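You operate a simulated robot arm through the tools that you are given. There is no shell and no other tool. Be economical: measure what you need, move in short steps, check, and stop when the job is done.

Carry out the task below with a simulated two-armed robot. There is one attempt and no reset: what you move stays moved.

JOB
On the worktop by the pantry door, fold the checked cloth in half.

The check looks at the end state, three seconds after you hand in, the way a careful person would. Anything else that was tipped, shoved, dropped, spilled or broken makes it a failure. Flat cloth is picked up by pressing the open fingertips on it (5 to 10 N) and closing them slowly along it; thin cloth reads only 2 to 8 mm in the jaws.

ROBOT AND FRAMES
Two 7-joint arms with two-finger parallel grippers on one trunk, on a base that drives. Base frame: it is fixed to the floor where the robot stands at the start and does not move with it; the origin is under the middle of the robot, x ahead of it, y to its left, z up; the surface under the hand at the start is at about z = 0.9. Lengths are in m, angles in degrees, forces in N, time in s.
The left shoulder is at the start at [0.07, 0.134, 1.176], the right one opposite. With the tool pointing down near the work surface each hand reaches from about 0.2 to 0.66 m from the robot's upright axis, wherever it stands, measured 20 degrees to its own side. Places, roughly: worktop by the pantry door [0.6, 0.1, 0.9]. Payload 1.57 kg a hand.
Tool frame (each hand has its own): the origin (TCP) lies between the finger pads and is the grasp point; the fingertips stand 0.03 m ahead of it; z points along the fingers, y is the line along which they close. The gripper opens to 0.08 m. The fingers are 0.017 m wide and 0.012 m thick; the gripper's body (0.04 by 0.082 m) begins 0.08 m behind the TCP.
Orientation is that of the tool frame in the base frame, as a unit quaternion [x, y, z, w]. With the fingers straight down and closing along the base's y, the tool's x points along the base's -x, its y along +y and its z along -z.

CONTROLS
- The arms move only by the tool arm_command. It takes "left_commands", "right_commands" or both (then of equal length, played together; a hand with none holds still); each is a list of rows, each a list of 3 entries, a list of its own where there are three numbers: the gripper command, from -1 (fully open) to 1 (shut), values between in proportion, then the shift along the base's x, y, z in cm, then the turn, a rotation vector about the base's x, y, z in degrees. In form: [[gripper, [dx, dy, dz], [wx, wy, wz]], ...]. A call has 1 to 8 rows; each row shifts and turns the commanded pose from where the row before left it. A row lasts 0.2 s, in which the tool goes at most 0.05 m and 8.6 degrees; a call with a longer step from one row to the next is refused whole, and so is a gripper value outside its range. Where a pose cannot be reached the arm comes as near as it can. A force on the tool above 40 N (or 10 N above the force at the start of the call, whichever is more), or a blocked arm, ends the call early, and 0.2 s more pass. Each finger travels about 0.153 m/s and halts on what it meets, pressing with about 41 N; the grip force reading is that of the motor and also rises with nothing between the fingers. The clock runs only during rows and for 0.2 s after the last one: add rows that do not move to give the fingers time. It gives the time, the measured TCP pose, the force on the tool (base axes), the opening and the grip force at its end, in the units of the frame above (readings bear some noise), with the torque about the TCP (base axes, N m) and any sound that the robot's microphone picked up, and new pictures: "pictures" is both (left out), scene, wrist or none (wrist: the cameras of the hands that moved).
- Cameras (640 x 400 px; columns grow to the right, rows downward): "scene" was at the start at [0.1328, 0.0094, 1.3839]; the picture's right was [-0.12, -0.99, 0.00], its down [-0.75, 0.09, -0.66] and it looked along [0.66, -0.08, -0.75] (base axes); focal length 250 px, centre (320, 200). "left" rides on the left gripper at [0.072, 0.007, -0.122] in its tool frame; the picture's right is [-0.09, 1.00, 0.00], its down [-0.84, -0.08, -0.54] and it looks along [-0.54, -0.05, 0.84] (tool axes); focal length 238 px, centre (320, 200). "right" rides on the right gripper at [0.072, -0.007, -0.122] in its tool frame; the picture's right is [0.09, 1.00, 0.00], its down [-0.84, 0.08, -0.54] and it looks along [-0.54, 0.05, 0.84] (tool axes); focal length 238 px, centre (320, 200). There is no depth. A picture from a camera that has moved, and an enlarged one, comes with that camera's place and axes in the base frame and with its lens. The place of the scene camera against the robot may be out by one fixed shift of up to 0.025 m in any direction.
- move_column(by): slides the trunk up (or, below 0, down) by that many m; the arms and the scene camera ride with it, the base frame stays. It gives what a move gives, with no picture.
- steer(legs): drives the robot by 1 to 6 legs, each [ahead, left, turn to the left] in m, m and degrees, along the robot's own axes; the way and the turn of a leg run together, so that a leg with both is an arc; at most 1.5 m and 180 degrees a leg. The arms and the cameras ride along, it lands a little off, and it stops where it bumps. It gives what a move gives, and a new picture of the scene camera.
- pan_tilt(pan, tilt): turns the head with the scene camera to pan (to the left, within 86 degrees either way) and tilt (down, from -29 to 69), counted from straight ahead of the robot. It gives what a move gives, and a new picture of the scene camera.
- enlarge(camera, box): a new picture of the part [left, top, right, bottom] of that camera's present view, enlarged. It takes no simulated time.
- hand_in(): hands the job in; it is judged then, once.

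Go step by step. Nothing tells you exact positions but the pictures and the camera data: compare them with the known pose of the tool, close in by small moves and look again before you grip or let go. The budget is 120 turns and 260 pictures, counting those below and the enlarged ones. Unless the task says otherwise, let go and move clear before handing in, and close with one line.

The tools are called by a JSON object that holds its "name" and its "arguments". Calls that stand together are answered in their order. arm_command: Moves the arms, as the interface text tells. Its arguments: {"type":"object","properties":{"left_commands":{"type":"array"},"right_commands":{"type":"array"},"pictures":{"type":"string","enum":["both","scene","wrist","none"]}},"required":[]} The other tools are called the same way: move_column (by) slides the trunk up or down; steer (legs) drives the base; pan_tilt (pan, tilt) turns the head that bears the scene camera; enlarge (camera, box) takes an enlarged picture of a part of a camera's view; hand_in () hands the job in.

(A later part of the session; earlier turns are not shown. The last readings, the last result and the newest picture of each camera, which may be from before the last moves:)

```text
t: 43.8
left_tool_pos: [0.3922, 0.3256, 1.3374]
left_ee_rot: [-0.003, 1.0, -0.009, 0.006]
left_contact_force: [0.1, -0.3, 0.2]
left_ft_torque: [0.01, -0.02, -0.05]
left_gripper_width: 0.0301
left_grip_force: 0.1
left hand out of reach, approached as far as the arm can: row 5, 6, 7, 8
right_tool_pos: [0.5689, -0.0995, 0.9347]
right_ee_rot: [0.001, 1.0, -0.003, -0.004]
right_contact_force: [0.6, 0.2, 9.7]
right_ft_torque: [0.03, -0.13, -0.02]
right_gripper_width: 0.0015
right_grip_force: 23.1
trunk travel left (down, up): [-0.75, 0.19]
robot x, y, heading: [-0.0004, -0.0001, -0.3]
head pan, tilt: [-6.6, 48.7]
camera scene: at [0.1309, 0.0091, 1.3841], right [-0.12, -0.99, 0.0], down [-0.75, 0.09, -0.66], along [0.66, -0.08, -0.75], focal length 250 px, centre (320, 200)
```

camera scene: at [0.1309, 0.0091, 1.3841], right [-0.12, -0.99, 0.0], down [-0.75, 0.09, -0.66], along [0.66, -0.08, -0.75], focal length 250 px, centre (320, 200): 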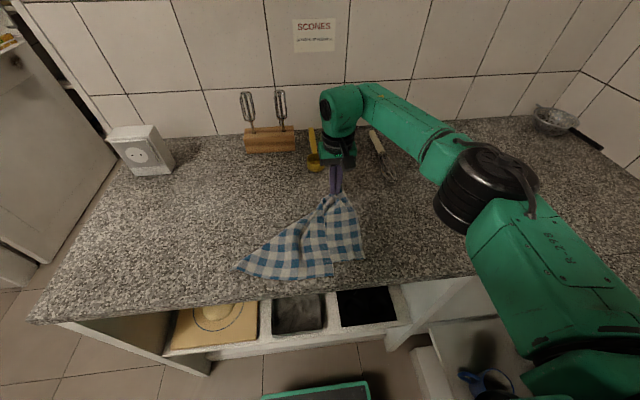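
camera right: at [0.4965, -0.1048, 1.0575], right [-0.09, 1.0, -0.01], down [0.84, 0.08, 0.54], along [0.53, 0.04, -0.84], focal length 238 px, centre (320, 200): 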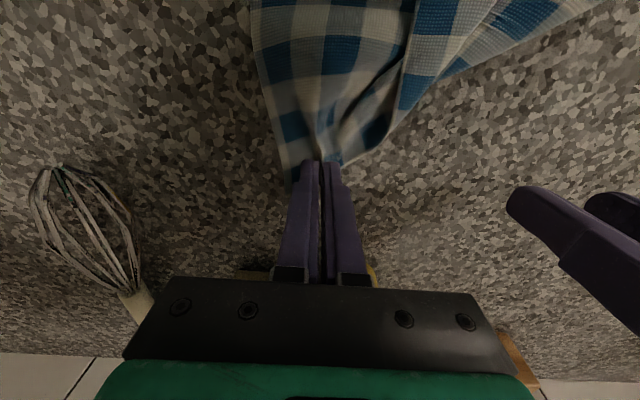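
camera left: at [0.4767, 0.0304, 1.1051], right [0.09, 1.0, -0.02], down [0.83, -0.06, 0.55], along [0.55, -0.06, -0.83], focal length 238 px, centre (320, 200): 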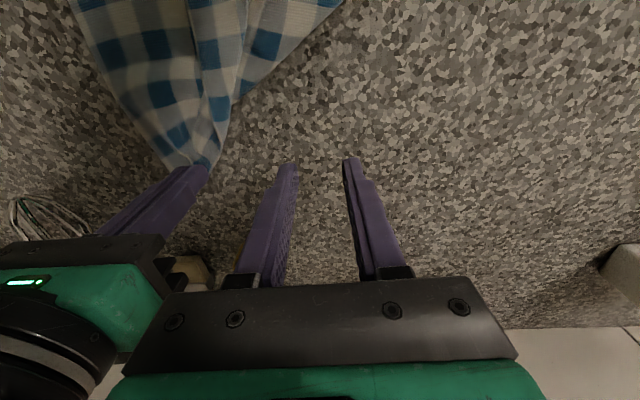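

Now I'll bring it down to the starting pose and see how the elbow lies.

{"name": "arm_command", "arguments": {"left_commands": [[0.25, [1.2, -1.6, -2.5], [0, 0, 0]], [0.25, [1.2, -1.6, -2.5], [0, 0, 0]], [0.25, [1.2, -1.6, -2.5], [0, 0, 0]], [0.25, [1.2, -1.6, -2.5], [0, 0, 0]], [0.25, [1.2, -1.6, -2.5], [0, 0, 0]], [0.25, [1.2, -1.6, -2.5], [0, 0, 0]], [0.25, [1.2, -1.6, -2.5], [0, 0, 0]], [0.25, [1.2, -1.6, -2.5], [0, 0, 0]]], "pictures": "scene"}}

```text
t: 45.6
left_tool_pos: [0.511, 0.2243, 1.1455]
left_ee_rot: [-0.011, 1.0, -0.022, 0.006]
left_contact_force: [0.2, -0.2, 1.0]
left_ft_torque: [0.01, 0.03, -0.06]
left_gripper_width: 0.0299
left_grip_force: 0.0
left hand out of reach, approached as far as the arm can: row 6, 7, 8
right_tool_pos: [0.5667, -0.0997, 0.935]
right_ee_rot: [0.002, 1.0, -0.002, -0.003]
right_contact_force: [-0.8, 0.3, 9.1]
right_ft_torque: [0.02, -0.04, 0.03]
right_gripper_width: 0.0015
right_grip_force: 23.3
trunk travel left (down, up): [-0.75, 0.19]
robot x, y, heading: [-0.0009, 0.0004, 0.1]
head pan, tilt: [-6.6, 48.7]
camera scene: at [0.1309, 0.0088, 1.3841], right [-0.12, -0.99, 0.0], down [-0.75, 0.09, -0.66], along [0.66, -0.08, -0.75], focal length 250 px, centre (320, 200)
```

scene: 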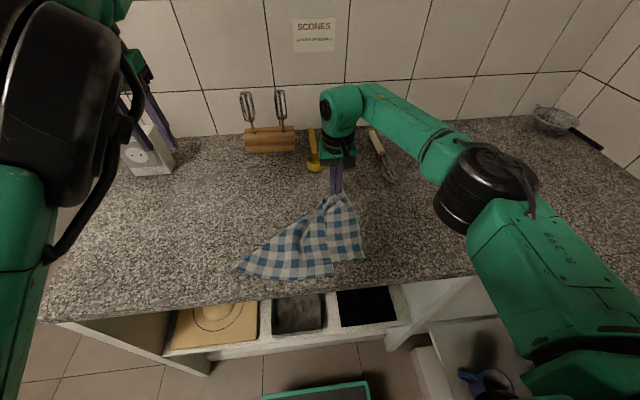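

The elbow is still inside. I'll roll the hand so its fingers point inward, which should push the forearm to the outer side, and roll it back afterwards.

{"name": "arm_command", "arguments": {"left_commands": [[0.25, [0, 1.5, 0.5], [-8, 0, 0]], [0.25, [0, 1.5, 0.5], [-8, 0, 0]], [0.25, [0, 1.5, 0], [-8, 0, 0]], [0.25, [0, 1.0, 0], [-8, 0, 0]], [0.25, [0, 1.0, 0], [-8, 0, 0]], [0.25, [0, 0, 0], [-8, 0, 0]], [0.25, [0, 0, 0], [-8, 0, 0]], [0.25, [0, 0, 0], [-8, 0, 0]]], "pictures": "scene"}}

```text
t: 47.4
left_tool_pos: [0.5003, 0.2608, 1.1457]
left_ee_rot: [-0.007, 0.843, -0.537, 0.008]
left_contact_force: [-0.3, 0.3, -0.1]
left_ft_torque: [-0.03, -0.02, 0.03]
left_gripper_width: 0.0298
left_grip_force: 0.0
left hand out of reach, approached as far as the arm can: row 7, 8
right_tool_pos: [0.5668, -0.0999, 0.9345]
right_ee_rot: [0.002, 1.0, -0.003, -0.003]
right_contact_force: [-0.4, -0.3, 9.0]
right_ft_torque: [0.0, -0.11, 0.03]
right_gripper_width: 0.0018
right_grip_force: 23.4
trunk travel left (down, up): [-0.75, 0.19]
robot x, y, heading: [0.0028, -0.0008, -0.3]
head pan, tilt: [-6.6, 48.7]
camera scene: at [0.1307, 0.009, 1.3841], right [-0.12, -0.99, 0.0], down [-0.75, 0.09, -0.66], along [0.66, -0.08, -0.75], focal length 250 px, centre (320, 200)
```

scene: 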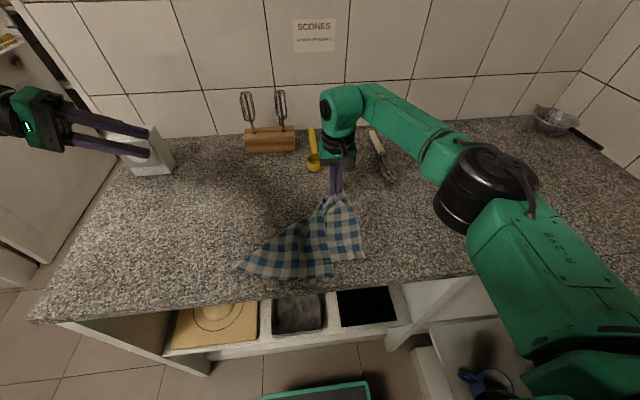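

The forearm is on the outer side now. I'll pull the hand back a bit and roll it upright again.

{"name": "arm_command", "arguments": {"left_commands": [[0.25, [-1, 0, 0], [8, 0, 0]], [0.25, [-1, 0, 0], [8, 0, 0]], [0.25, [-1, 0, 0], [8, 0, 0]], [0.25, [-1, 0, 0], [8, 0, 0]], [0.25, [-1, 0, 0], [8, 0, 0]], [0.25, [-1, -0.5, 0], [8, 0, 0]], [0.25, [-1, -0.5, 0], [8, 0, 0]], [0.25, [0, 0, 0], [8, 0, 0]]], "pictures": "scene"}}

```text
t: 49.2
left_tool_pos: [0.4447, 0.2768, 1.152]
left_ee_rot: [-0.006, 1.0, -0.02, 0.01]
left_contact_force: [-0.3, -0.4, -0.5]
left_ft_torque: [-0.01, 0.03, 0.01]
left_gripper_width: 0.0301
left_grip_force: 0.0
left hand out of reach, approached as far as the arm can: row 8
right_tool_pos: [0.5671, -0.0998, 0.9357]
right_ee_rot: [0.002, 1.0, -0.003, -0.004]
right_contact_force: [-1.8, -1.7, 9.2]
right_ft_torque: [-0.07, -0.09, 0.02]
right_gripper_width: 0.0015
right_grip_force: 23.5
trunk travel left (down, up): [-0.75, 0.19]
robot x, y, heading: [0.0004, -0.0015, 0.1]
head pan, tilt: [-6.6, 48.7]
camera scene: at [0.131, 0.0094, 1.3841], right [-0.12, -0.99, 0.0], down [-0.75, 0.09, -0.66], along [0.66, -0.08, -0.75], focal length 250 px, centre (320, 200)
```

scene: 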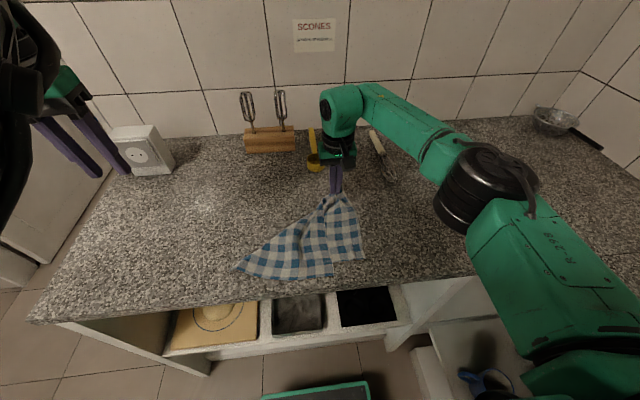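

Still limited. The limit may be in the wrist's yaw, so I'll try turning the hand about the vertical while pulling back.

{"name": "arm_command", "arguments": {"left_commands": [[0.25, [0, 0, 0], [0, 0, 8]], [0.25, [0, 0, 0], [0, 0, 8]], [0.25, [0, 0, 0], [0, 0, 8]], [0.25, [0, 0, 0], [0, 0, 8]], [0.25, [-1, 0, -1], [0, 0, 8]], [0.25, [-1, 0, -1], [0, 0, 8]], [0.25, [-1, 0, -1], [0, 0, 8]], [0.25, [-1, 0, -1], [0, 0, 8]]], "pictures": "scene"}}

```text
t: 51.0
left_tool_pos: [0.4155, 0.3041, 1.1149]
left_ee_rot: [-0.539, 0.842, -0.014, 0.006]
left_contact_force: [0.3, -0.3, -0.2]
left_ft_torque: [0.01, -0.02, 0.01]
left_gripper_width: 0.0302
left_grip_force: 0.0
left hand out of reach, approached as far as the arm can: row 3, 5, 6, 7, 8
right_tool_pos: [0.5667, -0.0993, 0.9361]
right_ee_rot: [0.002, 1.0, -0.003, -0.004]
right_contact_force: [0.6, -1.1, 8.5]
right_ft_torque: [-0.02, -0.09, -0.03]
right_gripper_width: 0.0019
right_grip_force: 22.8
trunk travel left (down, up): [-0.75, 0.19]
robot x, y, heading: [-0.001, -0.0037, 0.1]
head pan, tilt: [-6.6, 48.7]
camera scene: at [0.1306, 0.0093, 1.3841], right [-0.12, -0.99, 0.0], down [-0.75, 0.09, -0.66], along [0.66, -0.08, -0.75], focal length 250 px, centre (320, 200)
```

scene: 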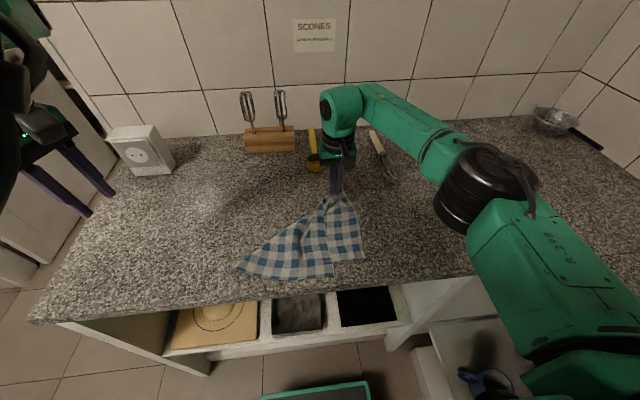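

Positive yaw doesn't help. I'll turn the other way, past straight.

{"name": "arm_command", "arguments": {"left_commands": [[0.25, [0, 0, 0], [0, 0, -8.5]], [0.25, [0, 0, 0], [0, 0, -8.5]], [0.25, [0, 0, 0], [0, 0, -8.5]], [0.25, [0, 0, 0], [0, 0, -8.5]], [0.25, [0, 0, 0], [0, 0, -8.5]], [0.25, [0, 0, 0], [0, 0, -8.5]], [0.25, [0, 0, 0], [0, 0, -8.5]], [0.25, [0, 0, 0], [0, 0, -8.5]]], "pictures": "none"}}

{"name": "arm_command", "arguments": {"left_commands": [[0.25, [0, 0, 0], [0, 0, -8.5]], [0.25, [0, 0, 0], [0, 0, -8.5]], [0.25, [0, 0, 0], [0, 0, -8.5]], [0.25, [0, 0, 0], [0, 0, -8.5]], [0.25, [-1.5, 0, -1], [0, 0, -8.5]], [0.25, [-1.5, 0, -1], [0, 0, -8.5]], [0.25, [0, 0, 0], [0, 0, -8.5]], [0.25, [0, 0, 0], [0, 0, 0]]], "pictures": "scene"}}

```text
t: 52.8
left_tool_pos: [0.4175, 0.3029, 1.1184]
left_ee_rot: [0.029, 0.999, -0.019, 0.012]
left_contact_force: [-0.4, -0.1, 0.0]
left_ft_torque: [-0.02, 0.01, 0.01]
left_gripper_width: 0.03
left_grip_force: 0.0
right_tool_pos: [0.5671, -0.1002, 0.9352]
right_ee_rot: [0.002, 1.0, -0.002, -0.004]
right_contact_force: [0.0, -1.2, 9.6]
right_ft_torque: [-0.04, -0.12, 0.02]
right_gripper_width: 0.0019
right_grip_force: 23.2
trunk travel left (down, up): [-0.75, 0.19]
robot x, y, heading: [0.0022, 0.0029, -0.2]
head pan, tilt: [-6.6, 48.7]
```

```text
t: 54.6
left_tool_pos: [0.3904, 0.3099, 1.0964]
left_ee_rot: [0.522, 0.853, -0.017, 0.007]
left_contact_force: [-0.1, -0.6, 0.6]
left_ft_torque: [0.02, 0.0, -0.01]
left_gripper_width: 0.0298
left_grip_force: 0.1
left hand out of reach, approached as far as the arm can: row 6
right_tool_pos: [0.5671, -0.0996, 0.9355]
right_ee_rot: [0.002, 1.0, -0.003, -0.004]
right_contact_force: [0.0, -0.5, 9.4]
right_ft_torque: [-0.04, -0.14, -0.02]
right_gripper_width: 0.002
right_grip_force: 23.6
trunk travel left (down, up): [-0.75, 0.19]
robot x, y, heading: [0.0008, -0.001, -0.1]
head pan, tilt: [-6.6, 48.7]
camera scene: at [0.1308, 0.0093, 1.3841], right [-0.12, -0.99, 0.0], down [-0.75, 0.09, -0.66], along [0.66, -0.08, -0.75], focal length 250 px, centre (320, 200)
```

scene: 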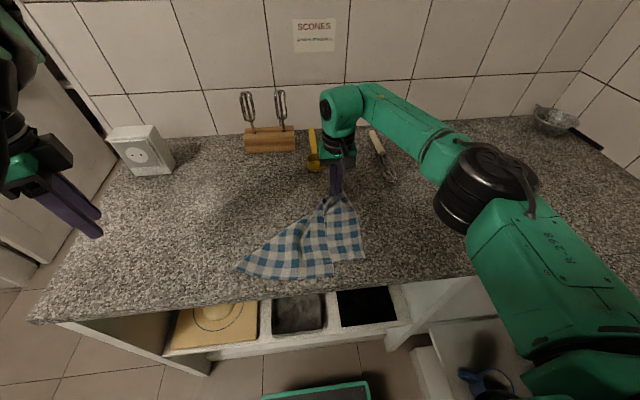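

The limit seems to be the wrist bend with the elbow high. I'll undo the yaw, roll the fingers inward again, bring the hand in low and close while rolled, and only then roll upright.

{"name": "arm_command", "arguments": {"left_commands": [[0.25, [0, 0.5, 0], [0, 0, 8]], [0.25, [0, 0.5, 0], [0, 0, 8]], [0.25, [0, 0.5, 0], [0, 0, 8]], [0.25, [0, 0.5, 0], [0, 0, 8]], [0.25, [0, 0.5, 0], [0, 0, 8]], [0.25, [0, 0.5, 0], [0, 0, 8]], [0.25, [0, 0.5, 0], [0, 0, 8]], [0.25, [0, 0.5, 0], [0, 0, 6]]], "pictures": "none"}}

{"name": "arm_command", "arguments": {"left_commands": [[0.25, [0, 0, 0], [-8, 0, 0]], [0.25, [0, 0, 0], [-8, 0, 0]], [0.25, [0, 0, 0], [-8, 0, 0]], [0.25, [0, 0, 0], [-8, 0, 0]], [0.25, [0, 0, 0], [-8, 0, 0]], [0.25, [0, 0, 0], [-8, 0, 0]], [0.25, [0, 0, 0], [-8, 0, 0]], [0.25, [0, 0, 0], [-8, 0, 0]]], "pictures": "scene"}}

```text
t: 56.4
left_tool_pos: [0.3885, 0.3503, 1.0968]
left_ee_rot: [0.002, 1.0, -0.023, 0.01]
left_contact_force: [0.7, -0.1, -0.3]
left_ft_torque: [-0.01, 0.0, 0.01]
left_gripper_width: 0.0299
left_grip_force: 0.1
right_tool_pos: [0.5674, -0.0997, 0.9343]
right_ee_rot: [0.002, 1.0, -0.003, -0.004]
right_contact_force: [0.8, -1.0, 9.0]
right_ft_torque: [-0.01, -0.12, -0.01]
right_gripper_width: 0.0021
right_grip_force: 24.2
trunk travel left (down, up): [-0.75, 0.19]
robot x, y, heading: [0.0034, -0.0027, 0.1]
head pan, tilt: [-6.6, 48.7]
```

```text
t: 58.2
left_tool_pos: [0.3903, 0.3483, 1.0966]
left_ee_rot: [0.006, 0.842, -0.539, 0.011]
left_contact_force: [-0.6, 0.4, -0.3]
left_ft_torque: [-0.03, 0.01, 0.01]
left_gripper_width: 0.0304
left_grip_force: 0.0
right_tool_pos: [0.5672, -0.0999, 0.9353]
right_ee_rot: [0.002, 1.0, -0.003, -0.004]
right_contact_force: [-0.2, -0.7, 8.8]
right_ft_torque: [-0.05, -0.11, 0.0]
right_gripper_width: 0.002
right_grip_force: 24.0
trunk travel left (down, up): [-0.75, 0.19]
robot x, y, heading: [-0.0005, -0.0018, -0.1]
head pan, tilt: [-6.6, 48.7]
camera scene: at [0.1306, 0.011, 1.3841], right [-0.12, -0.99, 0.0], down [-0.75, 0.09, -0.66], along [0.66, -0.08, -0.75], focal length 250 px, centre (320, 200)
```

scene: 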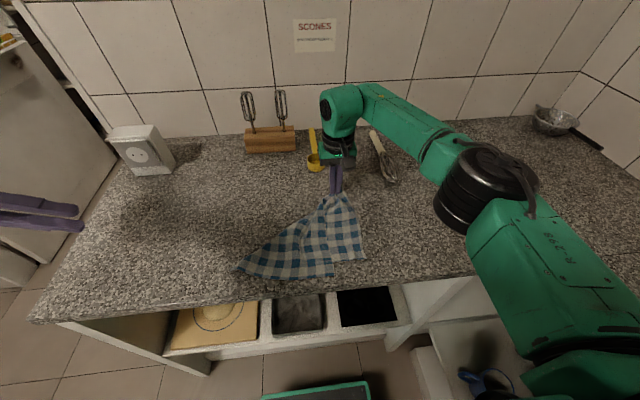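

No limits were hit. Now I'll move inward while rolled.

{"name": "arm_command", "arguments": {"left_commands": [[0.25, [0, -3, -0.5], [0, 0, 0]], [0.25, [0, -3, -0.5], [0, 0, 0]], [0.25, [0, -3, -0.5], [0, 0, 0]], [0.25, [0, -3, -0.5], [0, 0, 0]], [0.25, [0, -3, -0.5], [0, 0, 0]], [0.25, [0, 0, 0], [0, 0, 0]]], "pictures": "scene"}}

```text
t: 59.6
left_tool_pos: [0.3878, 0.1973, 1.0722]
left_ee_rot: [0.007, 0.842, -0.539, 0.01]
left_contact_force: [0.4, 0.9, -0.6]
left_ft_torque: [0.0, 0.0, -0.01]
left_gripper_width: 0.0298
left_grip_force: 0.0
right_tool_pos: [0.5675, -0.0987, 0.935]
right_ee_rot: [0.002, 1.0, -0.003, -0.004]
right_contact_force: [-0.3, -1.1, 10.0]
right_ft_torque: [-0.06, -0.1, -0.01]
right_gripper_width: 0.0018
right_grip_force: 22.7
trunk travel left (down, up): [-0.75, 0.19]
robot x, y, heading: [-0.0015, 0.0015, -0.4]
head pan, tilt: [-6.6, 48.7]
camera scene: at [0.1307, 0.0102, 1.3841], right [-0.12, -0.99, 0.0], down [-0.75, 0.09, -0.66], along [0.66, -0.08, -0.75], focal length 250 px, centre (320, 200)
```

scene: 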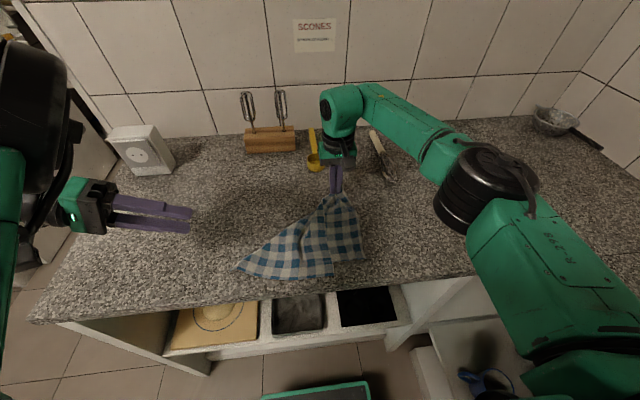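

Continuing inward and lower while rolled, which works without limits so far.

{"name": "arm_command", "arguments": {"left_commands": [[0.25, [0, -2, -1], [0, 0, 0]], [0.25, [0, -2, -1], [0, 0, 0]], [0.25, [0, -2, -1], [0, 0, 0]], [0.25, [0, -2, -1], [0, 0, 0]], [0.25, [0, -2, 0], [0, 0, 0]], [0.25, [0, 0, 0], [4, 0, 0]], [0.25, [0, 0, 0], [6, 0, 0]], [0.25, [0, 0, 0], [6, 0, 0]]], "pictures": "scene"}}

```text
t: 61.4
left_tool_pos: [0.4006, 0.1368, 1.0264]
left_ee_rot: [-0.003, 0.908, -0.42, 0.007]
left_contact_force: [-0.1, 0.2, 0.4]
left_ft_torque: [0.02, -0.01, 0.01]
left_gripper_width: 0.0301
left_grip_force: 0.0
left hand out of reach, approached as far as the arm can: row 6, 7, 8
right_tool_pos: [0.5671, -0.0995, 0.9359]
right_ee_rot: [0.002, 1.0, -0.002, -0.004]
right_contact_force: [-0.6, -0.7, 8.9]
right_ft_torque: [-0.02, -0.12, 0.0]
right_gripper_width: 0.0018
right_grip_force: 24.0
trunk travel left (down, up): [-0.75, 0.19]
robot x, y, heading: [-0.0019, 0.0014, -0.1]
head pan, tilt: [-6.6, 48.7]
camera scene: at [0.1306, 0.0094, 1.3841], right [-0.12, -0.99, 0.0], down [-0.75, 0.09, -0.66], along [0.66, -0.08, -0.75], focal length 250 px, centre (320, 200)
```

scene: 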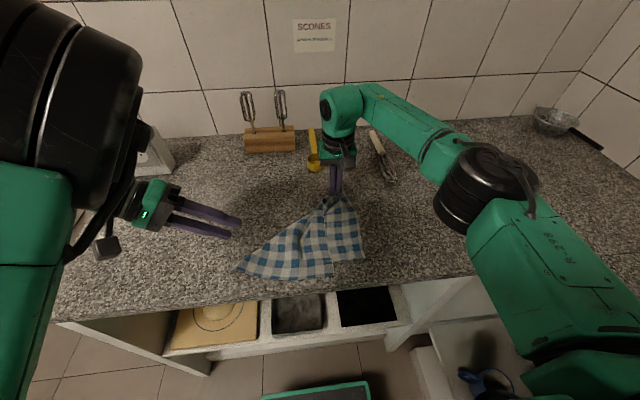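

The elbow has to swing out. I'll go back to the roomy pose and use a long negative yaw, which should drag the elbow round once the last joint saturates.

{"name": "arm_command", "arguments": {"left_commands": [[0.25, [0, 3, 1.5], [0, 0, 0]], [0.25, [0.5, 3, 1.5], [6, 0, 0]], [0.25, [0.5, 3, 1.5], [7, 0, 0]], [0.25, [0.5, 3, 1.5], [7, 0, 0]], [0.25, [0.5, 3, 1.5], [8, 0, 0]], [0.25, [0.5, 3, 1], [8, 0, 0]], [0.25, [0.5, 3, 0], [8, 0, 0]], [0.25, [0, 0, 0], [6, 0, 0]]], "pictures": "none"}}

{"name": "arm_command", "arguments": {"left_commands": [[0.25, [0, 0, 0], [0, 0, -8.5]], [0.25, [0, 0, 0], [0, 0, -8.5]], [0.25, [0, 0, 0], [0, 0, -8.5]], [0.25, [0, 0, 0], [0, 0, -8.5]], [0.25, [0, 0, 0], [0, 0, -8.5]], [0.25, [0, 0, 0], [0, 0, -8.5]], [0.25, [0, 0, 0], [0, 0, -8.5]], [0.25, [0, 0, 0], [0, 0, -8.5]]], "pictures": "none"}}

{"name": "arm_command", "arguments": {"left_commands": [[0.25, [0, 0, 0], [0, 0, -8.5]], [0.25, [0, 0, 0], [0, 0, -8.5]], [0.25, [0, 0, 0], [0, 0, -8.5]], [0.25, [0, 0, 0], [0, 0, -8.5]], [0.25, [0, 0, 0], [0, 0, -8.5]], [0.25, [0, 0, 0], [0, 0, -8.5]], [0.25, [0, 0, 0], [0, 0, -8.5]], [0.25, [0, 0, 0], [0, 0, -8.5]]], "pictures": "scene"}}

```text
t: 63.2
left_tool_pos: [0.4292, 0.3467, 1.1099]
left_ee_rot: [0.004, 1.0, 0.006, 0.001]
left_contact_force: [-0.3, -0.2, -0.1]
left_ft_torque: [0.02, 0.0, 0.0]
left_gripper_width: 0.03
left_grip_force: 0.1
right_tool_pos: [0.5656, -0.0999, 0.9362]
right_ee_rot: [0.001, 1.0, -0.002, -0.002]
right_contact_force: [0.5, 0.4, 8.3]
right_ft_torque: [0.01, -0.09, 0.01]
right_gripper_width: 0.002
right_grip_force: 23.6
trunk travel left (down, up): [-0.75, 0.19]
robot x, y, heading: [-0.0013, -0.0011, -0.0]
head pan, tilt: [-6.6, 48.7]
```

```text
t: 65.0
left_tool_pos: [0.4295, 0.3455, 1.1127]
left_ee_rot: [0.565, 0.825, 0.0, 0.012]
left_contact_force: [0.8, 0.3, 0.0]
left_ft_torque: [-0.01, 0.0, -0.02]
left_gripper_width: 0.03
left_grip_force: 0.0
right_tool_pos: [0.5668, -0.0998, 0.9346]
right_ee_rot: [0.003, 1.0, -0.002, -0.004]
right_contact_force: [-0.9, 1.3, 8.4]
right_ft_torque: [0.01, -0.05, 0.02]
right_gripper_width: 0.0021
right_grip_force: 23.7
trunk travel left (down, up): [-0.75, 0.19]
robot x, y, heading: [0.0024, -0.002, -0.0]
head pan, tilt: [-6.6, 48.7]
```

```text
t: 66.8
left_tool_pos: [0.4317, 0.3422, 1.1144]
left_ee_rot: [0.932, 0.362, 0.0, 0.009]
left_contact_force: [-0.1, 0.0, -0.1]
left_ft_torque: [-0.02, 0.02, -0.01]
left_gripper_width: 0.0298
left_grip_force: 0.1
right_tool_pos: [0.5672, -0.0987, 0.9353]
right_ee_rot: [0.002, 1.0, -0.004, -0.002]
right_contact_force: [-0.9, -1.1, 8.2]
right_ft_torque: [-0.04, -0.13, -0.02]
right_gripper_width: 0.0015
right_grip_force: 23.6
trunk travel left (down, up): [-0.75, 0.19]
robot x, y, heading: [-0.0017, 0.0022, 0.0]
head pan, tilt: [-6.6, 48.7]
camera scene: at [0.1299, 0.0104, 1.3841], right [-0.12, -0.99, 0.0], down [-0.74, 0.09, -0.66], along [0.66, -0.08, -0.75], focal length 250 px, centre (320, 200)
```

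scene: 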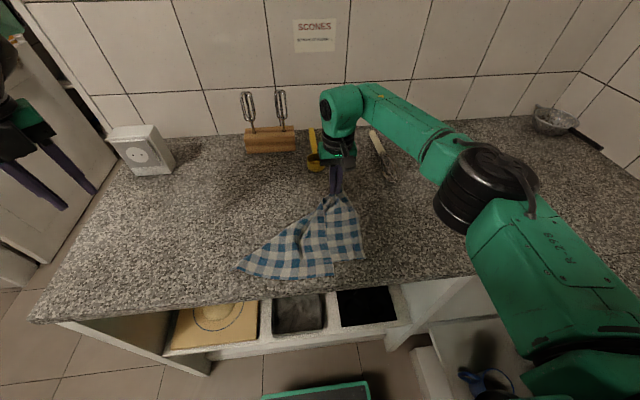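

No limit yet at about −137°. I'll continue.

{"name": "arm_command", "arguments": {"left_commands": [[0.25, [0, 0, 0], [0, 0, -8.5]], [0.25, [0, 0, 0], [0, 0, -8.5]], [0.25, [0, 0, 0], [0, 0, -8.5]], [0.25, [0, 0, 0], [0, 0, -8.5]], [0.25, [0, 0, 0], [0, 0, -8.5]], [0.25, [0, 0, 0], [0, 0, -8.5]], [0.25, [0, 0, 0], [0, 0, -8.5]], [0.25, [0, 0, 0], [0, 0, -8.5]]], "pictures": "scene"}}

```text
t: 68.6
left_tool_pos: [0.4856, 0.3212, 1.1403]
left_ee_rot: [0.961, 0.276, -0.004, 0.007]
left_contact_force: [-0.1, -0.6, 0.0]
left_ft_torque: [-0.03, -0.01, 0.0]
left_gripper_width: 0.0299
left_grip_force: 0.1
left hand out of reach, approached as far as the arm can: row 1, 2, 3, 4, 5, 6, 7, 8
right_tool_pos: [0.568, -0.099, 0.9353]
right_ee_rot: [0.002, 1.0, -0.003, -0.004]
right_contact_force: [-0.2, 0.8, 8.9]
right_ft_torque: [0.03, -0.11, -0.02]
right_gripper_width: 0.0017
right_grip_force: 23.4
trunk travel left (down, up): [-0.75, 0.19]
robot x, y, heading: [-0.0003, -0.0004, -0.1]
head pan, tilt: [-6.6, 48.7]
camera scene: at [0.1307, 0.0094, 1.3841], right [-0.12, -0.99, 0.0], down [-0.75, 0.09, -0.66], along [0.66, -0.08, -0.75], focal length 250 px, centre (320, 200)
```

scene: 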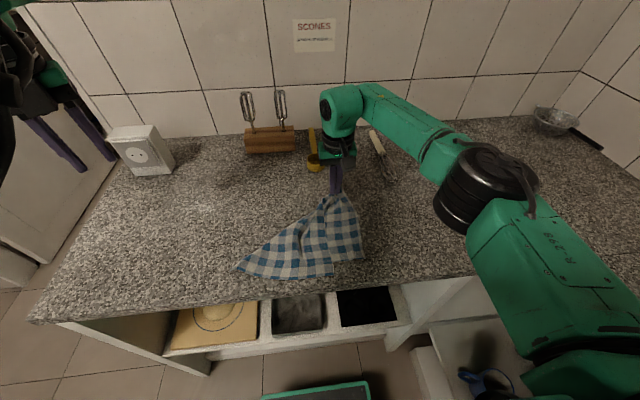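

That saturated without moving the elbow. I'll unwind the yaw, then try tilting the fingers forward, which is the posture where the arm changed branch originally.

{"name": "arm_command", "arguments": {"left_commands": [[0.25, [0, 0, 0], [0, 0, 8.5]], [0.25, [0, 0, 0], [0, 0, 8.5]], [0.25, [0, 0, 0], [0, 0, 8.5]], [0.25, [0, 0, 0], [0, 0, 8.5]], [0.25, [0, 0, 0], [0, 0, 8.5]], [0.25, [0, 0, 0], [0, 0, 8.5]], [0.25, [0, 0, 0], [0, 0, 8.5]], [0.25, [0, 0, 0], [0, 0, 8.5]]], "pictures": "none"}}

{"name": "arm_command", "arguments": {"left_commands": [[0.25, [0, 0, 0], [0, 0, 8.5]], [0.25, [0, 0, 0], [0, 0, 8.5]], [0.25, [0, 0, 0], [0, 0, 8.5]], [0.25, [0, 0, 0], [0, 0, 8.5]], [0.25, [0, 0, 0], [0, 0, 8.5]], [0.25, [0, 0, 0], [0, 0, 8.5]], [0.25, [0, 0, 0], [0, 0, 8.5]], [0.25, [0, 0, 0], [0, 0, 8.5]]], "pictures": "none"}}

{"name": "arm_command", "arguments": {"left_commands": [[0.25, [0, 0, 0], [0, -8, 0]], [0.25, [0, 0, 0], [0, -8, 0]], [0.25, [0, 0, 0], [0, -8, 0]], [0.25, [0, 0, 0], [0, -8, 0]], [0.25, [0, 0, 0], [0, -8, 0]], [0.25, [0, 0, 0], [0, -8, 0]], [0.25, [0, 0, 0], [0, -8, 0]], [0.25, [0, 0, 0], [0, 0, 0]]], "pictures": "scene"}}

```text
t: 70.4
left_tool_pos: [0.4853, 0.3207, 1.1395]
left_ee_rot: [0.642, 0.767, 0.0, 0.01]
left_contact_force: [0.3, -0.2, -0.1]
left_ft_torque: [0.0, 0.0, -0.01]
left_gripper_width: 0.03
left_grip_force: 0.1
right_tool_pos: [0.5668, -0.0986, 0.9356]
right_ee_rot: [0.002, 1.0, -0.002, -0.004]
right_contact_force: [-0.9, -0.5, 9.4]
right_ft_torque: [-0.02, -0.11, 0.03]
right_gripper_width: 0.0019
right_grip_force: 23.2
trunk travel left (down, up): [-0.75, 0.19]
robot x, y, heading: [-0.0013, -0.0011, 0.1]
head pan, tilt: [-6.6, 48.7]
```

```text
t: 72.2
left_tool_pos: [0.4843, 0.3202, 1.1395]
left_ee_rot: [0.102, 0.995, 0.005, 0.007]
left_contact_force: [0.1, -0.2, 0.6]
left_ft_torque: [0.02, 0.01, -0.02]
left_gripper_width: 0.03
left_grip_force: 0.0
right_tool_pos: [0.5673, -0.0988, 0.9357]
right_ee_rot: [0.002, 1.0, -0.002, -0.003]
right_contact_force: [-1.4, -0.2, 7.7]
right_ft_torque: [0.01, -0.08, 0.01]
right_gripper_width: 0.0017
right_grip_force: 23.1
trunk travel left (down, up): [-0.75, 0.19]
robot x, y, heading: [-0.0009, -0.0025, -0.1]
head pan, tilt: [-6.6, 48.7]
```

```text
t: 74.0
left_tool_pos: [0.4925, 0.3329, 1.1406]
left_ee_rot: [0.09, 0.874, 0.053, 0.474]
left_contact_force: [-0.4, -0.6, 0.2]
left_ft_torque: [0.01, 0.0, -0.02]
left_gripper_width: 0.0302
left_grip_force: 0.1
left hand out of reach, approached as far as the arm can: row 1, 2, 3
right_tool_pos: [0.5667, -0.0991, 0.9356]
right_ee_rot: [0.001, 1.0, -0.003, -0.003]
right_contact_force: [-0.6, -0.2, 7.8]
right_ft_torque: [-0.01, -0.09, 0.02]
right_gripper_width: 0.0017
right_grip_force: 23.4
trunk travel left (down, up): [-0.75, 0.19]
robot x, y, heading: [-0.0002, 0.0019, -0.0]
head pan, tilt: [-6.6, 48.7]
camera scene: at [0.1307, 0.0093, 1.3841], right [-0.12, -0.99, 0.0], down [-0.75, 0.09, -0.66], along [0.66, -0.08, -0.75], focal length 250 px, centre (320, 200)
```

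scene: 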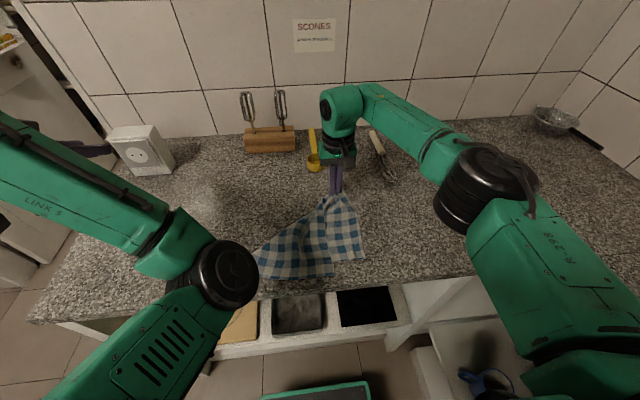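

This is informative: with the fingers tilted forward the elbow drops low. From here, turning the fingers inward (negative yaw) should bring the elbow out to the left and low.

{"name": "arm_command", "arguments": {"left_commands": [[0.25, [0, 0, 0], [0, -4, -6]], [0.25, [0, 0.5, 0], [0, 0, -8.5]], [0.25, [0, 0.5, 0], [0, 0, -8.5]], [0.25, [0, 0.5, 0], [0, 0, -8.5]], [0.25, [0, 0.5, 0], [0, 0, -8.5]], [0.25, [0, 0.5, 0], [0, 0, -8.5]], [0.25, [0, 0, 0], [0, 0, -8.5]], [0.25, [0, 0, 0], [0, 0, -8.5]]], "pictures": "scene"}}

```text
t: 75.8
left_tool_pos: [0.4968, 0.3624, 1.1417]
left_ee_rot: [0.538, 0.673, -0.224, 0.456]
left_contact_force: [-0.6, -0.2, -0.6]
left_ft_torque: [0.01, 0.02, -0.02]
left_gripper_width: 0.03
left_grip_force: 0.1
left hand out of reach, approached as far as the arm can: row 2
right_tool_pos: [0.5678, -0.1009, 0.9344]
right_ee_rot: [0.002, 1.0, -0.003, -0.004]
right_contact_force: [-0.9, -0.5, 8.5]
right_ft_torque: [-0.08, -0.08, 0.01]
right_gripper_width: 0.0019
right_grip_force: 23.4
trunk travel left (down, up): [-0.75, 0.19]
robot x, y, heading: [0.0015, -0.0001, 0.0]
head pan, tilt: [-6.6, 48.7]
camera scene: at [0.1309, 0.0105, 1.3841], right [-0.12, -0.99, 0.0], down [-0.75, 0.09, -0.66], along [0.66, -0.08, -0.75], focal length 250 px, centre (320, 200)
```

scene: 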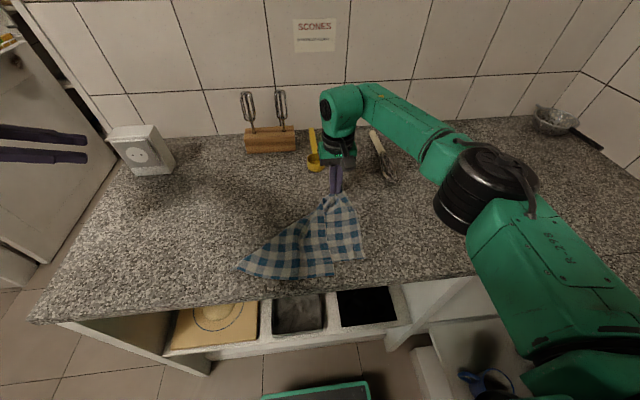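

The elbow is out of view now. I'll pan the head left to see where it is.

{"name": "pan_tilt", "arguments": {"pan": 55, "tilt": 35}}

```text
t: 77.1
left_tool_pos: [0.497, 0.3597, 1.1427]
left_ee_rot: [0.539, 0.673, -0.224, 0.454]
left_contact_force: [0.7, -0.8, -0.1]
left_ft_torque: [0.03, 0.0, 0.01]
left_gripper_width: 0.03
left_grip_force: 0.1
right_tool_pos: [0.5676, -0.1005, 0.9346]
right_ee_rot: [0.001, 1.0, -0.002, -0.003]
right_contact_force: [-0.7, -0.1, 8.8]
right_ft_torque: [0.02, -0.1, 0.01]
right_gripper_width: 0.0018
right_grip_force: 23.9
trunk travel left (down, up): [-0.75, 0.19]
robot x, y, heading: [-0.0015, 0.0013, 0.1]
head pan, tilt: [55.0, 35.0]
camera scene: at [0.1037, 0.0906, 1.404], right [0.82, -0.57, 0.0], down [-0.33, -0.47, -0.82], along [0.47, 0.67, -0.57], focal length 250 px, centre (320, 200)
```

scene: 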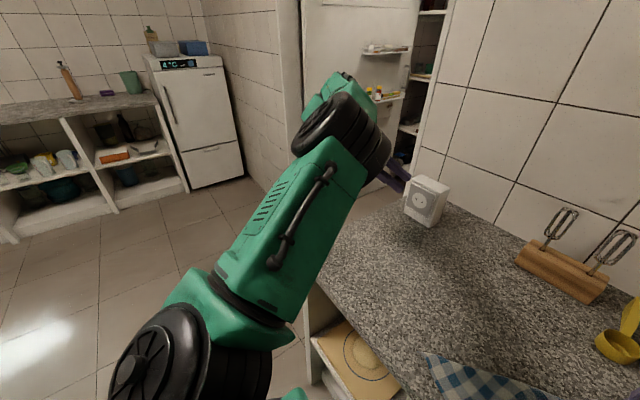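

The elbow is now out to the left, over free floor. I'll turn the hand back to straight down while watching it.

{"name": "arm_command", "arguments": {"left_commands": [[0.25, [-0.5, 0, -0.5], [2.4, 4.9, 5.8]], [0.25, [-0.5, 0, -0.5], [2.4, 4.9, 5.8]], [0.25, [-0.5, 0, -0.5], [2.4, 4.9, 5.8]], [0.25, [-0.5, 0, -0.5], [2.4, 4.9, 5.8]], [0.25, [-0.5, 0, -0.5], [2.4, 4.9, 5.8]], [0.25, [-0.5, 0, -0.5], [2.4, 4.9, 5.8]], [0.25, [-0.5, 0, -0.5], [2.4, 4.9, 5.8]], [0.25, [0, 0, 0], [0, 0, 0]]], "pictures": "none"}}

{"name": "arm_command", "arguments": {"left_commands": [[0.25, [-0.5, 0, -0.5], [2.4, 4.9, 5.8]], [0.25, [-0.5, 0, -0.5], [2.4, 4.9, 5.8]], [0.25, [-0.5, 0, -0.5], [2.4, 4.9, 5.8]], [0.25, [-0.5, 0, -0.5], [2.4, 4.9, 5.8]], [0.25, [-0.5, 0, -0.5], [2.4, 4.9, 5.8]], [0.25, [0, 0, 0], [0, 0, 0]]], "pictures": "scene"}}

```text
t: 78.9
left_tool_pos: [0.4636, 0.3604, 1.1051]
left_ee_rot: [0.245, 0.941, -0.103, 0.209]
left_contact_force: [-0.6, 0.1, 0.5]
left_ft_torque: [0.0, 0.06, -0.01]
left_gripper_width: 0.0301
left_grip_force: 0.0
right_tool_pos: [0.5679, -0.0987, 0.9362]
right_ee_rot: [0.002, 1.0, -0.004, -0.004]
right_contact_force: [-0.2, -0.4, 10.1]
right_ft_torque: [0.0, -0.13, 0.0]
right_gripper_width: 0.002
right_grip_force: 23.6
trunk travel left (down, up): [-0.75, 0.19]
robot x, y, heading: [0.0024, -0.0035, -0.1]
head pan, tilt: [55.0, 35.0]
```

```text
t: 80.3
left_tool_pos: [0.4378, 0.362, 1.0807]
left_ee_rot: [-0.003, 1.0, 0.001, -0.002]
left_contact_force: [-1.3, -0.6, -0.5]
left_ft_torque: [0.01, 0.02, -0.01]
left_gripper_width: 0.0303
left_grip_force: 0.0
right_tool_pos: [0.5671, -0.1001, 0.9352]
right_ee_rot: [0.002, 1.0, -0.002, -0.004]
right_contact_force: [0.8, 0.0, 9.2]
right_ft_torque: [0.01, -0.14, 0.0]
right_gripper_width: 0.0018
right_grip_force: 23.4
trunk travel left (down, up): [-0.75, 0.19]
robot x, y, heading: [0.0005, -0.0004, -0.0]
head pan, tilt: [55.0, 35.0]
camera scene: at [0.1036, 0.0907, 1.404], right [0.82, -0.57, 0.0], down [-0.33, -0.47, -0.82], along [0.47, 0.67, -0.57], focal length 250 px, centre (320, 200)
```

scene: 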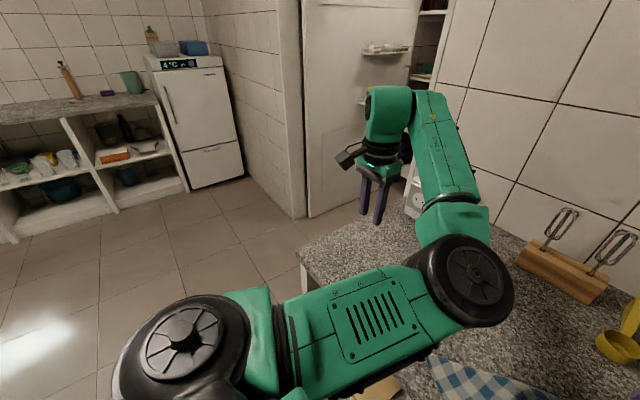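

The yaw brought the elbow back inside. I'll repeat the manoeuvre, but this time bring the fingers down about a horizontal axis first and undo the yaw with the last joint only at the end.

{"name": "arm_command", "arguments": {"left_commands": [[0.25, [0.7, 0, 0.7], [-2.4, -4.9, -5.8]], [0.25, [0.7, 0, 0.7], [-2.4, -4.9, -5.8]], [0.25, [0.7, 0, 0.7], [-2.4, -4.9, -5.8]], [0.25, [0.7, 0, 0.7], [-2.4, -4.9, -5.8]], [0.25, [0.7, 0, 0.7], [-2.4, -4.9, -5.8]], [0.25, [0.7, 0, 0.7], [-2.4, -4.9, -5.8]], [0.25, [0.7, 0, 0.7], [-2.4, -4.9, -5.8]], [0.25, [0.7, 0, 0.7], [-2.4, -4.9, -5.8]]], "pictures": "none"}}

{"name": "arm_command", "arguments": {"left_commands": [[0.25, [0, 0, 0], [-2.4, -4.9, -5.8]], [0.25, [0, 0, 0], [-2.4, -4.9, -5.8]], [0.25, [0, 0, 0], [-2.4, -4.9, -5.8]], [0.25, [0, 0, 0], [-2.4, -4.9, -5.8]], [0.25, [0, 0, 0], [0, 0, -8]], [0.25, [0, 0, 0], [0, 0, -8]], [0.25, [0, 0, 0], [0, 0, 0]]], "pictures": "scene"}}

```text
t: 82.1
left_tool_pos: [0.4938, 0.3609, 1.1365]
left_ee_rot: [0.384, 0.85, -0.16, 0.325]
left_contact_force: [0.3, 0.3, -0.9]
left_ft_torque: [0.0, 0.0, -0.01]
left_gripper_width: 0.03
left_grip_force: 0.0
right_tool_pos: [0.5672, -0.099, 0.9351]
right_ee_rot: [0.002, 1.0, -0.004, -0.003]
right_contact_force: [-0.6, -0.9, 8.2]
right_ft_torque: [-0.04, -0.13, 0.0]
right_gripper_width: 0.002
right_grip_force: 23.8
trunk travel left (down, up): [-0.75, 0.19]
robot x, y, heading: [0.0009, -0.0031, 0.1]
head pan, tilt: [55.0, 35.0]
```

```text
t: 83.7
left_tool_pos: [0.4879, 0.3527, 1.1337]
left_ee_rot: [0.627, 0.593, -0.282, 0.419]
left_contact_force: [-0.2, -0.3, 0.0]
left_ft_torque: [-0.02, -0.02, 0.01]
left_gripper_width: 0.0298
left_grip_force: 0.1
left hand out of reach, approached as far as the arm can: row 6
right_tool_pos: [0.5667, -0.1001, 0.9358]
right_ee_rot: [0.002, 1.0, -0.002, -0.004]
right_contact_force: [0.6, 0.4, 7.9]
right_ft_torque: [-0.02, -0.12, 0.01]
right_gripper_width: 0.0017
right_grip_force: 23.5
trunk travel left (down, up): [-0.75, 0.19]
robot x, y, heading: [0.0005, 0.0036, -0.2]
head pan, tilt: [55.0, 35.0]
camera scene: at [0.1036, 0.0906, 1.404], right [0.82, -0.57, 0.0], down [-0.33, -0.47, -0.82], along [0.47, 0.67, -0.57], focal length 250 px, centre (320, 200)
```

scene: 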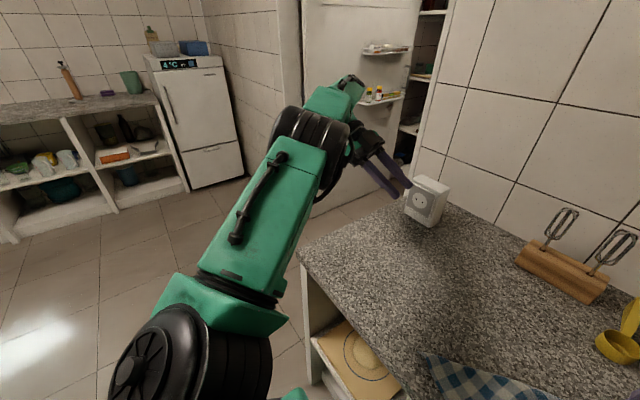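

The elbow is out again. Now I'll bring the fingers down purely about a horizontal axis.

{"name": "arm_command", "arguments": {"left_commands": [[0.25, [-0.5, 0, -0.5], [7.5, 1.25, 0]], [0.25, [-0.5, 0, -0.5], [7.5, 1.25, 0]], [0.25, [-0.5, 0, -0.5], [7.5, 1.25, 0]], [0.25, [-0.5, 0, -0.5], [7.5, 1.25, 0]], [0.25, [-0.5, 0, -0.5], [7.5, 1.25, 0]], [0.25, [-0.5, 0, -0.5], [7.5, 1.25, 0]], [0.25, [-0.5, 0, -0.5], [7.5, 1.25, 0]], [0.25, [-0.5, 0, -0.5], [7.5, 1.25, 0]]], "pictures": "scene"}}

```text
t: 85.5
left_tool_pos: [0.4472, 0.3521, 1.0946]
left_ee_rot: [0.726, 0.688, -0.001, -0.001]
left_contact_force: [0.5, 0.7, 0.3]
left_ft_torque: [0.0, 0.02, 0.0]
left_gripper_width: 0.03
left_grip_force: 0.0
right_tool_pos: [0.567, -0.0994, 0.9351]
right_ee_rot: [0.002, 1.0, -0.003, -0.003]
right_contact_force: [-0.2, 1.2, 8.3]
right_ft_torque: [0.02, -0.07, 0.01]
right_gripper_width: 0.0019
right_grip_force: 22.7
trunk travel left (down, up): [-0.75, 0.19]
robot x, y, heading: [0.0032, -0.0015, -0.1]
head pan, tilt: [55.0, 35.0]
camera scene: at [0.104, 0.0905, 1.4041], right [0.82, -0.57, 0.0], down [-0.33, -0.47, -0.82], along [0.47, 0.67, -0.57], focal length 250 px, centre (320, 200)
```

scene: 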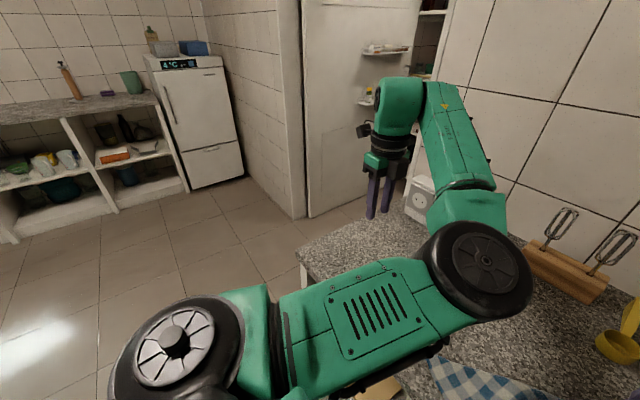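

The elbow moves in because the wrist gets carried inward. I'll undo that step, then rotate about the wrist itself (the tool swings outward and down), so that only the wrist joints turn and the elbow stays out.

{"name": "arm_command", "arguments": {"left_commands": [[0.25, [0.5, 0, 0.5], [-7.5, -1.25, 0]], [0.25, [0.5, 0, 0.5], [-7.5, -1.25, 0]], [0.25, [0.5, 0, 0.5], [-7.5, -1.25, 0]], [0.25, [0.5, 0, 0.5], [-7.5, -1.25, 0]], [0.25, [0.5, 0, 0.5], [-7.5, -1.25, 0]], [0.25, [0.5, 0, 0.5], [-7.5, -1.25, 0]], [0.25, [0.5, 0, 0.5], [-7.5, -1.25, 0]], [0.25, [0.5, 0, 0.5], [-7.5, -1.25, 0]]], "pictures": "none"}}

{"name": "arm_command", "arguments": {"left_commands": [[0.25, [-0.24, 1.42, -2.2], [7.5, 1.25, 0]], [0.25, [-0.29, 1.72, -2.0], [7.5, 1.25, 0]], [0.25, [-0.32, 1.93, -1.76], [7.5, 1.25, 0]], [0.25, [-0.36, 2.17, -1.48], [7.5, 1.25, 0]], [0.25, [-0.39, 2.33, -1.2], [7.5, 1.25, 0]], [0.25, [-0.41, 2.48, -0.85], [7.5, 1.25, 0]], [0.25, [-0.43, 2.58, -0.5], [7.5, 1.25, 0]], [0.25, [-0.43, 2.56, -0.18], [7.5, 1.25, 0]]], "pictures": "scene"}}

```text
t: 87.3
left_tool_pos: [0.4872, 0.3527, 1.1347]
left_ee_rot: [0.627, 0.592, -0.284, 0.42]
left_contact_force: [-0.5, -0.2, 0.0]
left_ft_torque: [-0.03, -0.01, 0.01]
left_gripper_width: 0.0298
left_grip_force: 0.1
right_tool_pos: [0.5679, -0.0999, 0.9345]
right_ee_rot: [0.002, 1.0, -0.004, -0.003]
right_contact_force: [-0.2, -1.2, 7.0]
right_ft_torque: [0.0, -0.1, 0.01]
right_gripper_width: 0.0017
right_grip_force: 23.4
trunk travel left (down, up): [-0.75, 0.19]
robot x, y, heading: [-0.0018, -0.0002, -0.1]
head pan, tilt: [55.0, 35.0]
```

```text
t: 89.1
left_tool_pos: [0.457, 0.5262, 1.0326]
left_ee_rot: [0.727, 0.687, -0.002, -0.002]
left_contact_force: [-0.6, -0.1, -0.1]
left_ft_torque: [0.01, 0.0, 0.0]
left_gripper_width: 0.0297
left_grip_force: 0.1
right_tool_pos: [0.5682, -0.0997, 0.935]
right_ee_rot: [0.002, 1.0, -0.004, -0.004]
right_contact_force: [0.1, -1.0, 8.6]
right_ft_torque: [-0.02, -0.1, -0.03]
right_gripper_width: 0.0019
right_grip_force: 23.4
trunk travel left (down, up): [-0.75, 0.19]
robot x, y, heading: [0.0004, 0.0004, 0.0]
head pan, tilt: [55.0, 35.0]
camera scene: at [0.1037, 0.0911, 1.404], right [0.82, -0.57, 0.0], down [-0.33, -0.47, -0.82], along [0.47, 0.67, -0.57], focal length 250 px, centre (320, 200)
```

scene: 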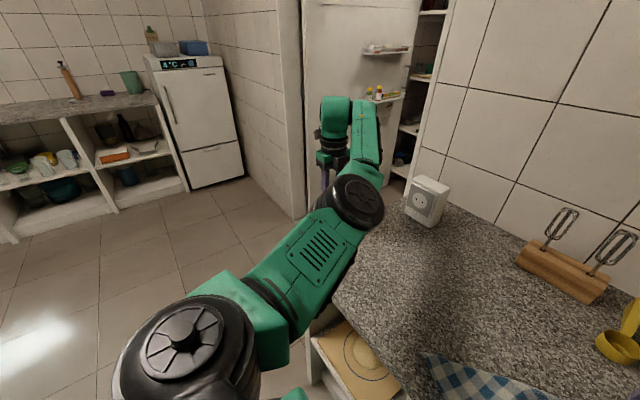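

The left arm won't return to its usual posture, so I'll leave it parked out to the side and do the rest with the right hand. I'll turn the head back, let go of the far-right corner and rise.

{"name": "arm_command", "arguments": {"right_commands": [[0.7, [0, 0, 0], [0, 0, 0]], [0.4, [0, 0, 0], [0, 0, 0]], [0.2, [0, 0, 0], [0, 0, 0]], [0.2, [0, 0, 2], [0, 0, 0]], [0.2, [0, 0, 4], [0, 0, 0]], [0.2, [-2, 0, 4], [0, 0, 0]], [0.2, [-4, 0, 2], [0, 0, 0]], [0.2, [-4, 0, 0], [0, 0, 0]]], "pictures": "wrist"}}

{"name": "pan_tilt", "arguments": {"pan": 0, "tilt": 50}}

{"name": "enlarge", "arguments": {"camera": "scene", "box": [200, 150, 440, 300]}}

```text
t: 90.9
left_tool_pos: [0.4573, 0.5246, 1.0333]
left_ee_rot: [0.726, 0.688, -0.001, -0.001]
left_contact_force: [0.1, 0.7, 0.2]
left_ft_torque: [-0.04, -0.01, 0.0]
left_gripper_width: 0.0301
left_grip_force: 0.1
right_tool_pos: [0.4675, -0.1005, 1.0573]
right_ee_rot: [0.001, 1.0, -0.003, -0.004]
right_contact_force: [-0.3, -0.5, -0.2]
right_ft_torque: [0.02, -0.02, 0.02]
right_gripper_width: 0.0321
right_grip_force: 0.0
trunk travel left (down, up): [-0.75, 0.19]
robot x, y, heading: [0.0004, -0.0031, -0.2]
head pan, tilt: [55.0, 35.0]
camera right: at [0.3969, -0.1059, 1.1787], right [-0.09, 1.0, 0.0], down [0.84, 0.08, 0.54], along [0.53, 0.04, -0.84], focal length 238 px, centre (320, 200)
```

right: 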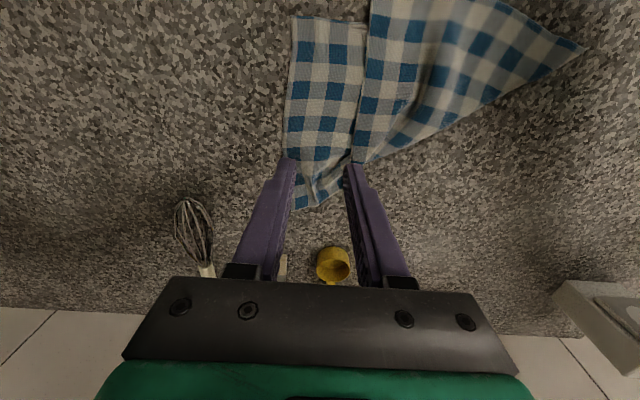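

```text
t: 92.2
left_tool_pos: [0.4575, 0.5251, 1.032]
left_ee_rot: [0.726, 0.688, -0.002, -0.001]
left_contact_force: [-0.6, 0.1, -0.3]
left_ft_torque: [0.02, -0.04, -0.01]
left_gripper_width: 0.0303
left_grip_force: 0.0
right_tool_pos: [0.4697, -0.0986, 1.055]
right_ee_rot: [0.002, 1.0, -0.002, -0.005]
right_contact_force: [0.5, -0.1, 1.1]
right_ft_torque: [-0.03, 0.01, -0.02]
right_gripper_width: 0.032
right_grip_force: 0.2
trunk travel left (down, up): [-0.75, 0.19]
robot x, y, heading: [0.0024, -0.0007, 0.0]
head pan, tilt: [0.0, 50.0]
camera scene: at [0.132, 0.0183, 1.3822], right [0.0, -1.0, 0.0], down [-0.77, 0.0, -0.64], along [0.64, 0.0, -0.77], focal length 250 px, centre (320, 200)
```

scene: 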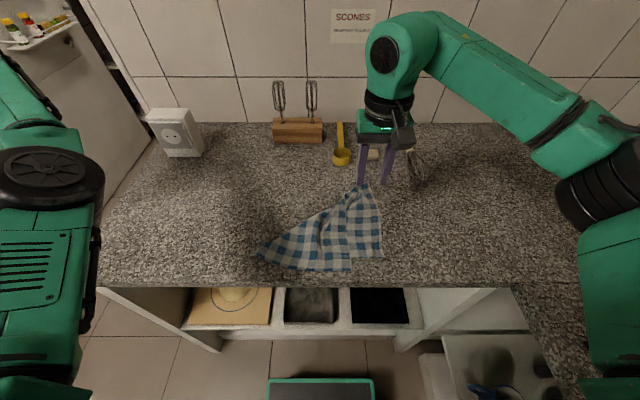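

```text
2.67 times, centred on (320, 225) of scene
camera zoom: at [0.132, 0.0183, 1.3822], right [0.0, -1.0, 0.0], down [-0.77, 0.0, -0.64], along [0.64, 0.0, -0.77], focal length 667 px, centre (320, 133)
```

zoom: 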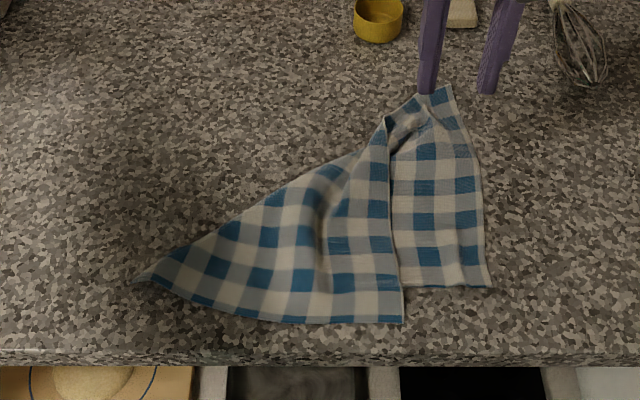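

The far-left corner lies at about (0.35, −0.06), flipped over to the near side. I'll bring the right hand above it.

{"name": "arm_command", "arguments": {"right_commands": [[0.4, [-2.9, 1.6, -1.5], [0, 0, 0]], [0.4, [-2.8, 1.6, -1.5], [0, 0, 0]], [0.4, [-2.8, 1.6, -1.5], [0, 0, 0]], [0.4, [-2.8, 1.6, -1.5], [0, 0, 0]], [0.4, [0, 0, -1.5], [0, 0, 0]], [0.4, [0, 0, 0], [0, 0, 0]]], "pictures": "wrist"}}

```text
t: 93.5
left_tool_pos: [0.4595, 0.5249, 1.0317]
left_ee_rot: [0.726, 0.688, -0.003, -0.002]
left_contact_force: [0.3, -0.2, -0.7]
left_ft_torque: [0.01, -0.01, 0.02]
left_gripper_width: 0.0297
left_grip_force: 0.2
right_tool_pos: [0.3558, -0.0338, 0.9811]
right_ee_rot: [0.001, 1.0, -0.002, -0.005]
right_contact_force: [-0.1, -0.5, -0.1]
right_ft_torque: [-0.02, -0.03, -0.02]
right_gripper_width: 0.0241
right_grip_force: 0.1
trunk travel left (down, up): [-0.75, 0.19]
robot x, y, heading: [-0.0021, -0.0016, 0.1]
head pan, tilt: [0.0, 50.0]
camera right: at [0.2843, -0.0398, 1.1043], right [-0.09, 1.0, 0.0], down [0.84, 0.08, 0.53], along [0.53, 0.04, -0.85], focal length 238 px, centre (320, 200)
```

right: 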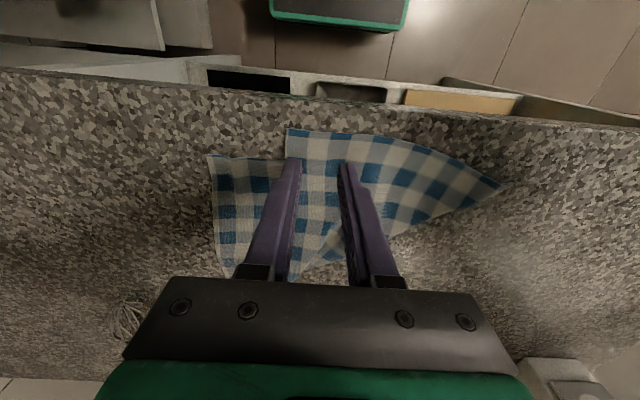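

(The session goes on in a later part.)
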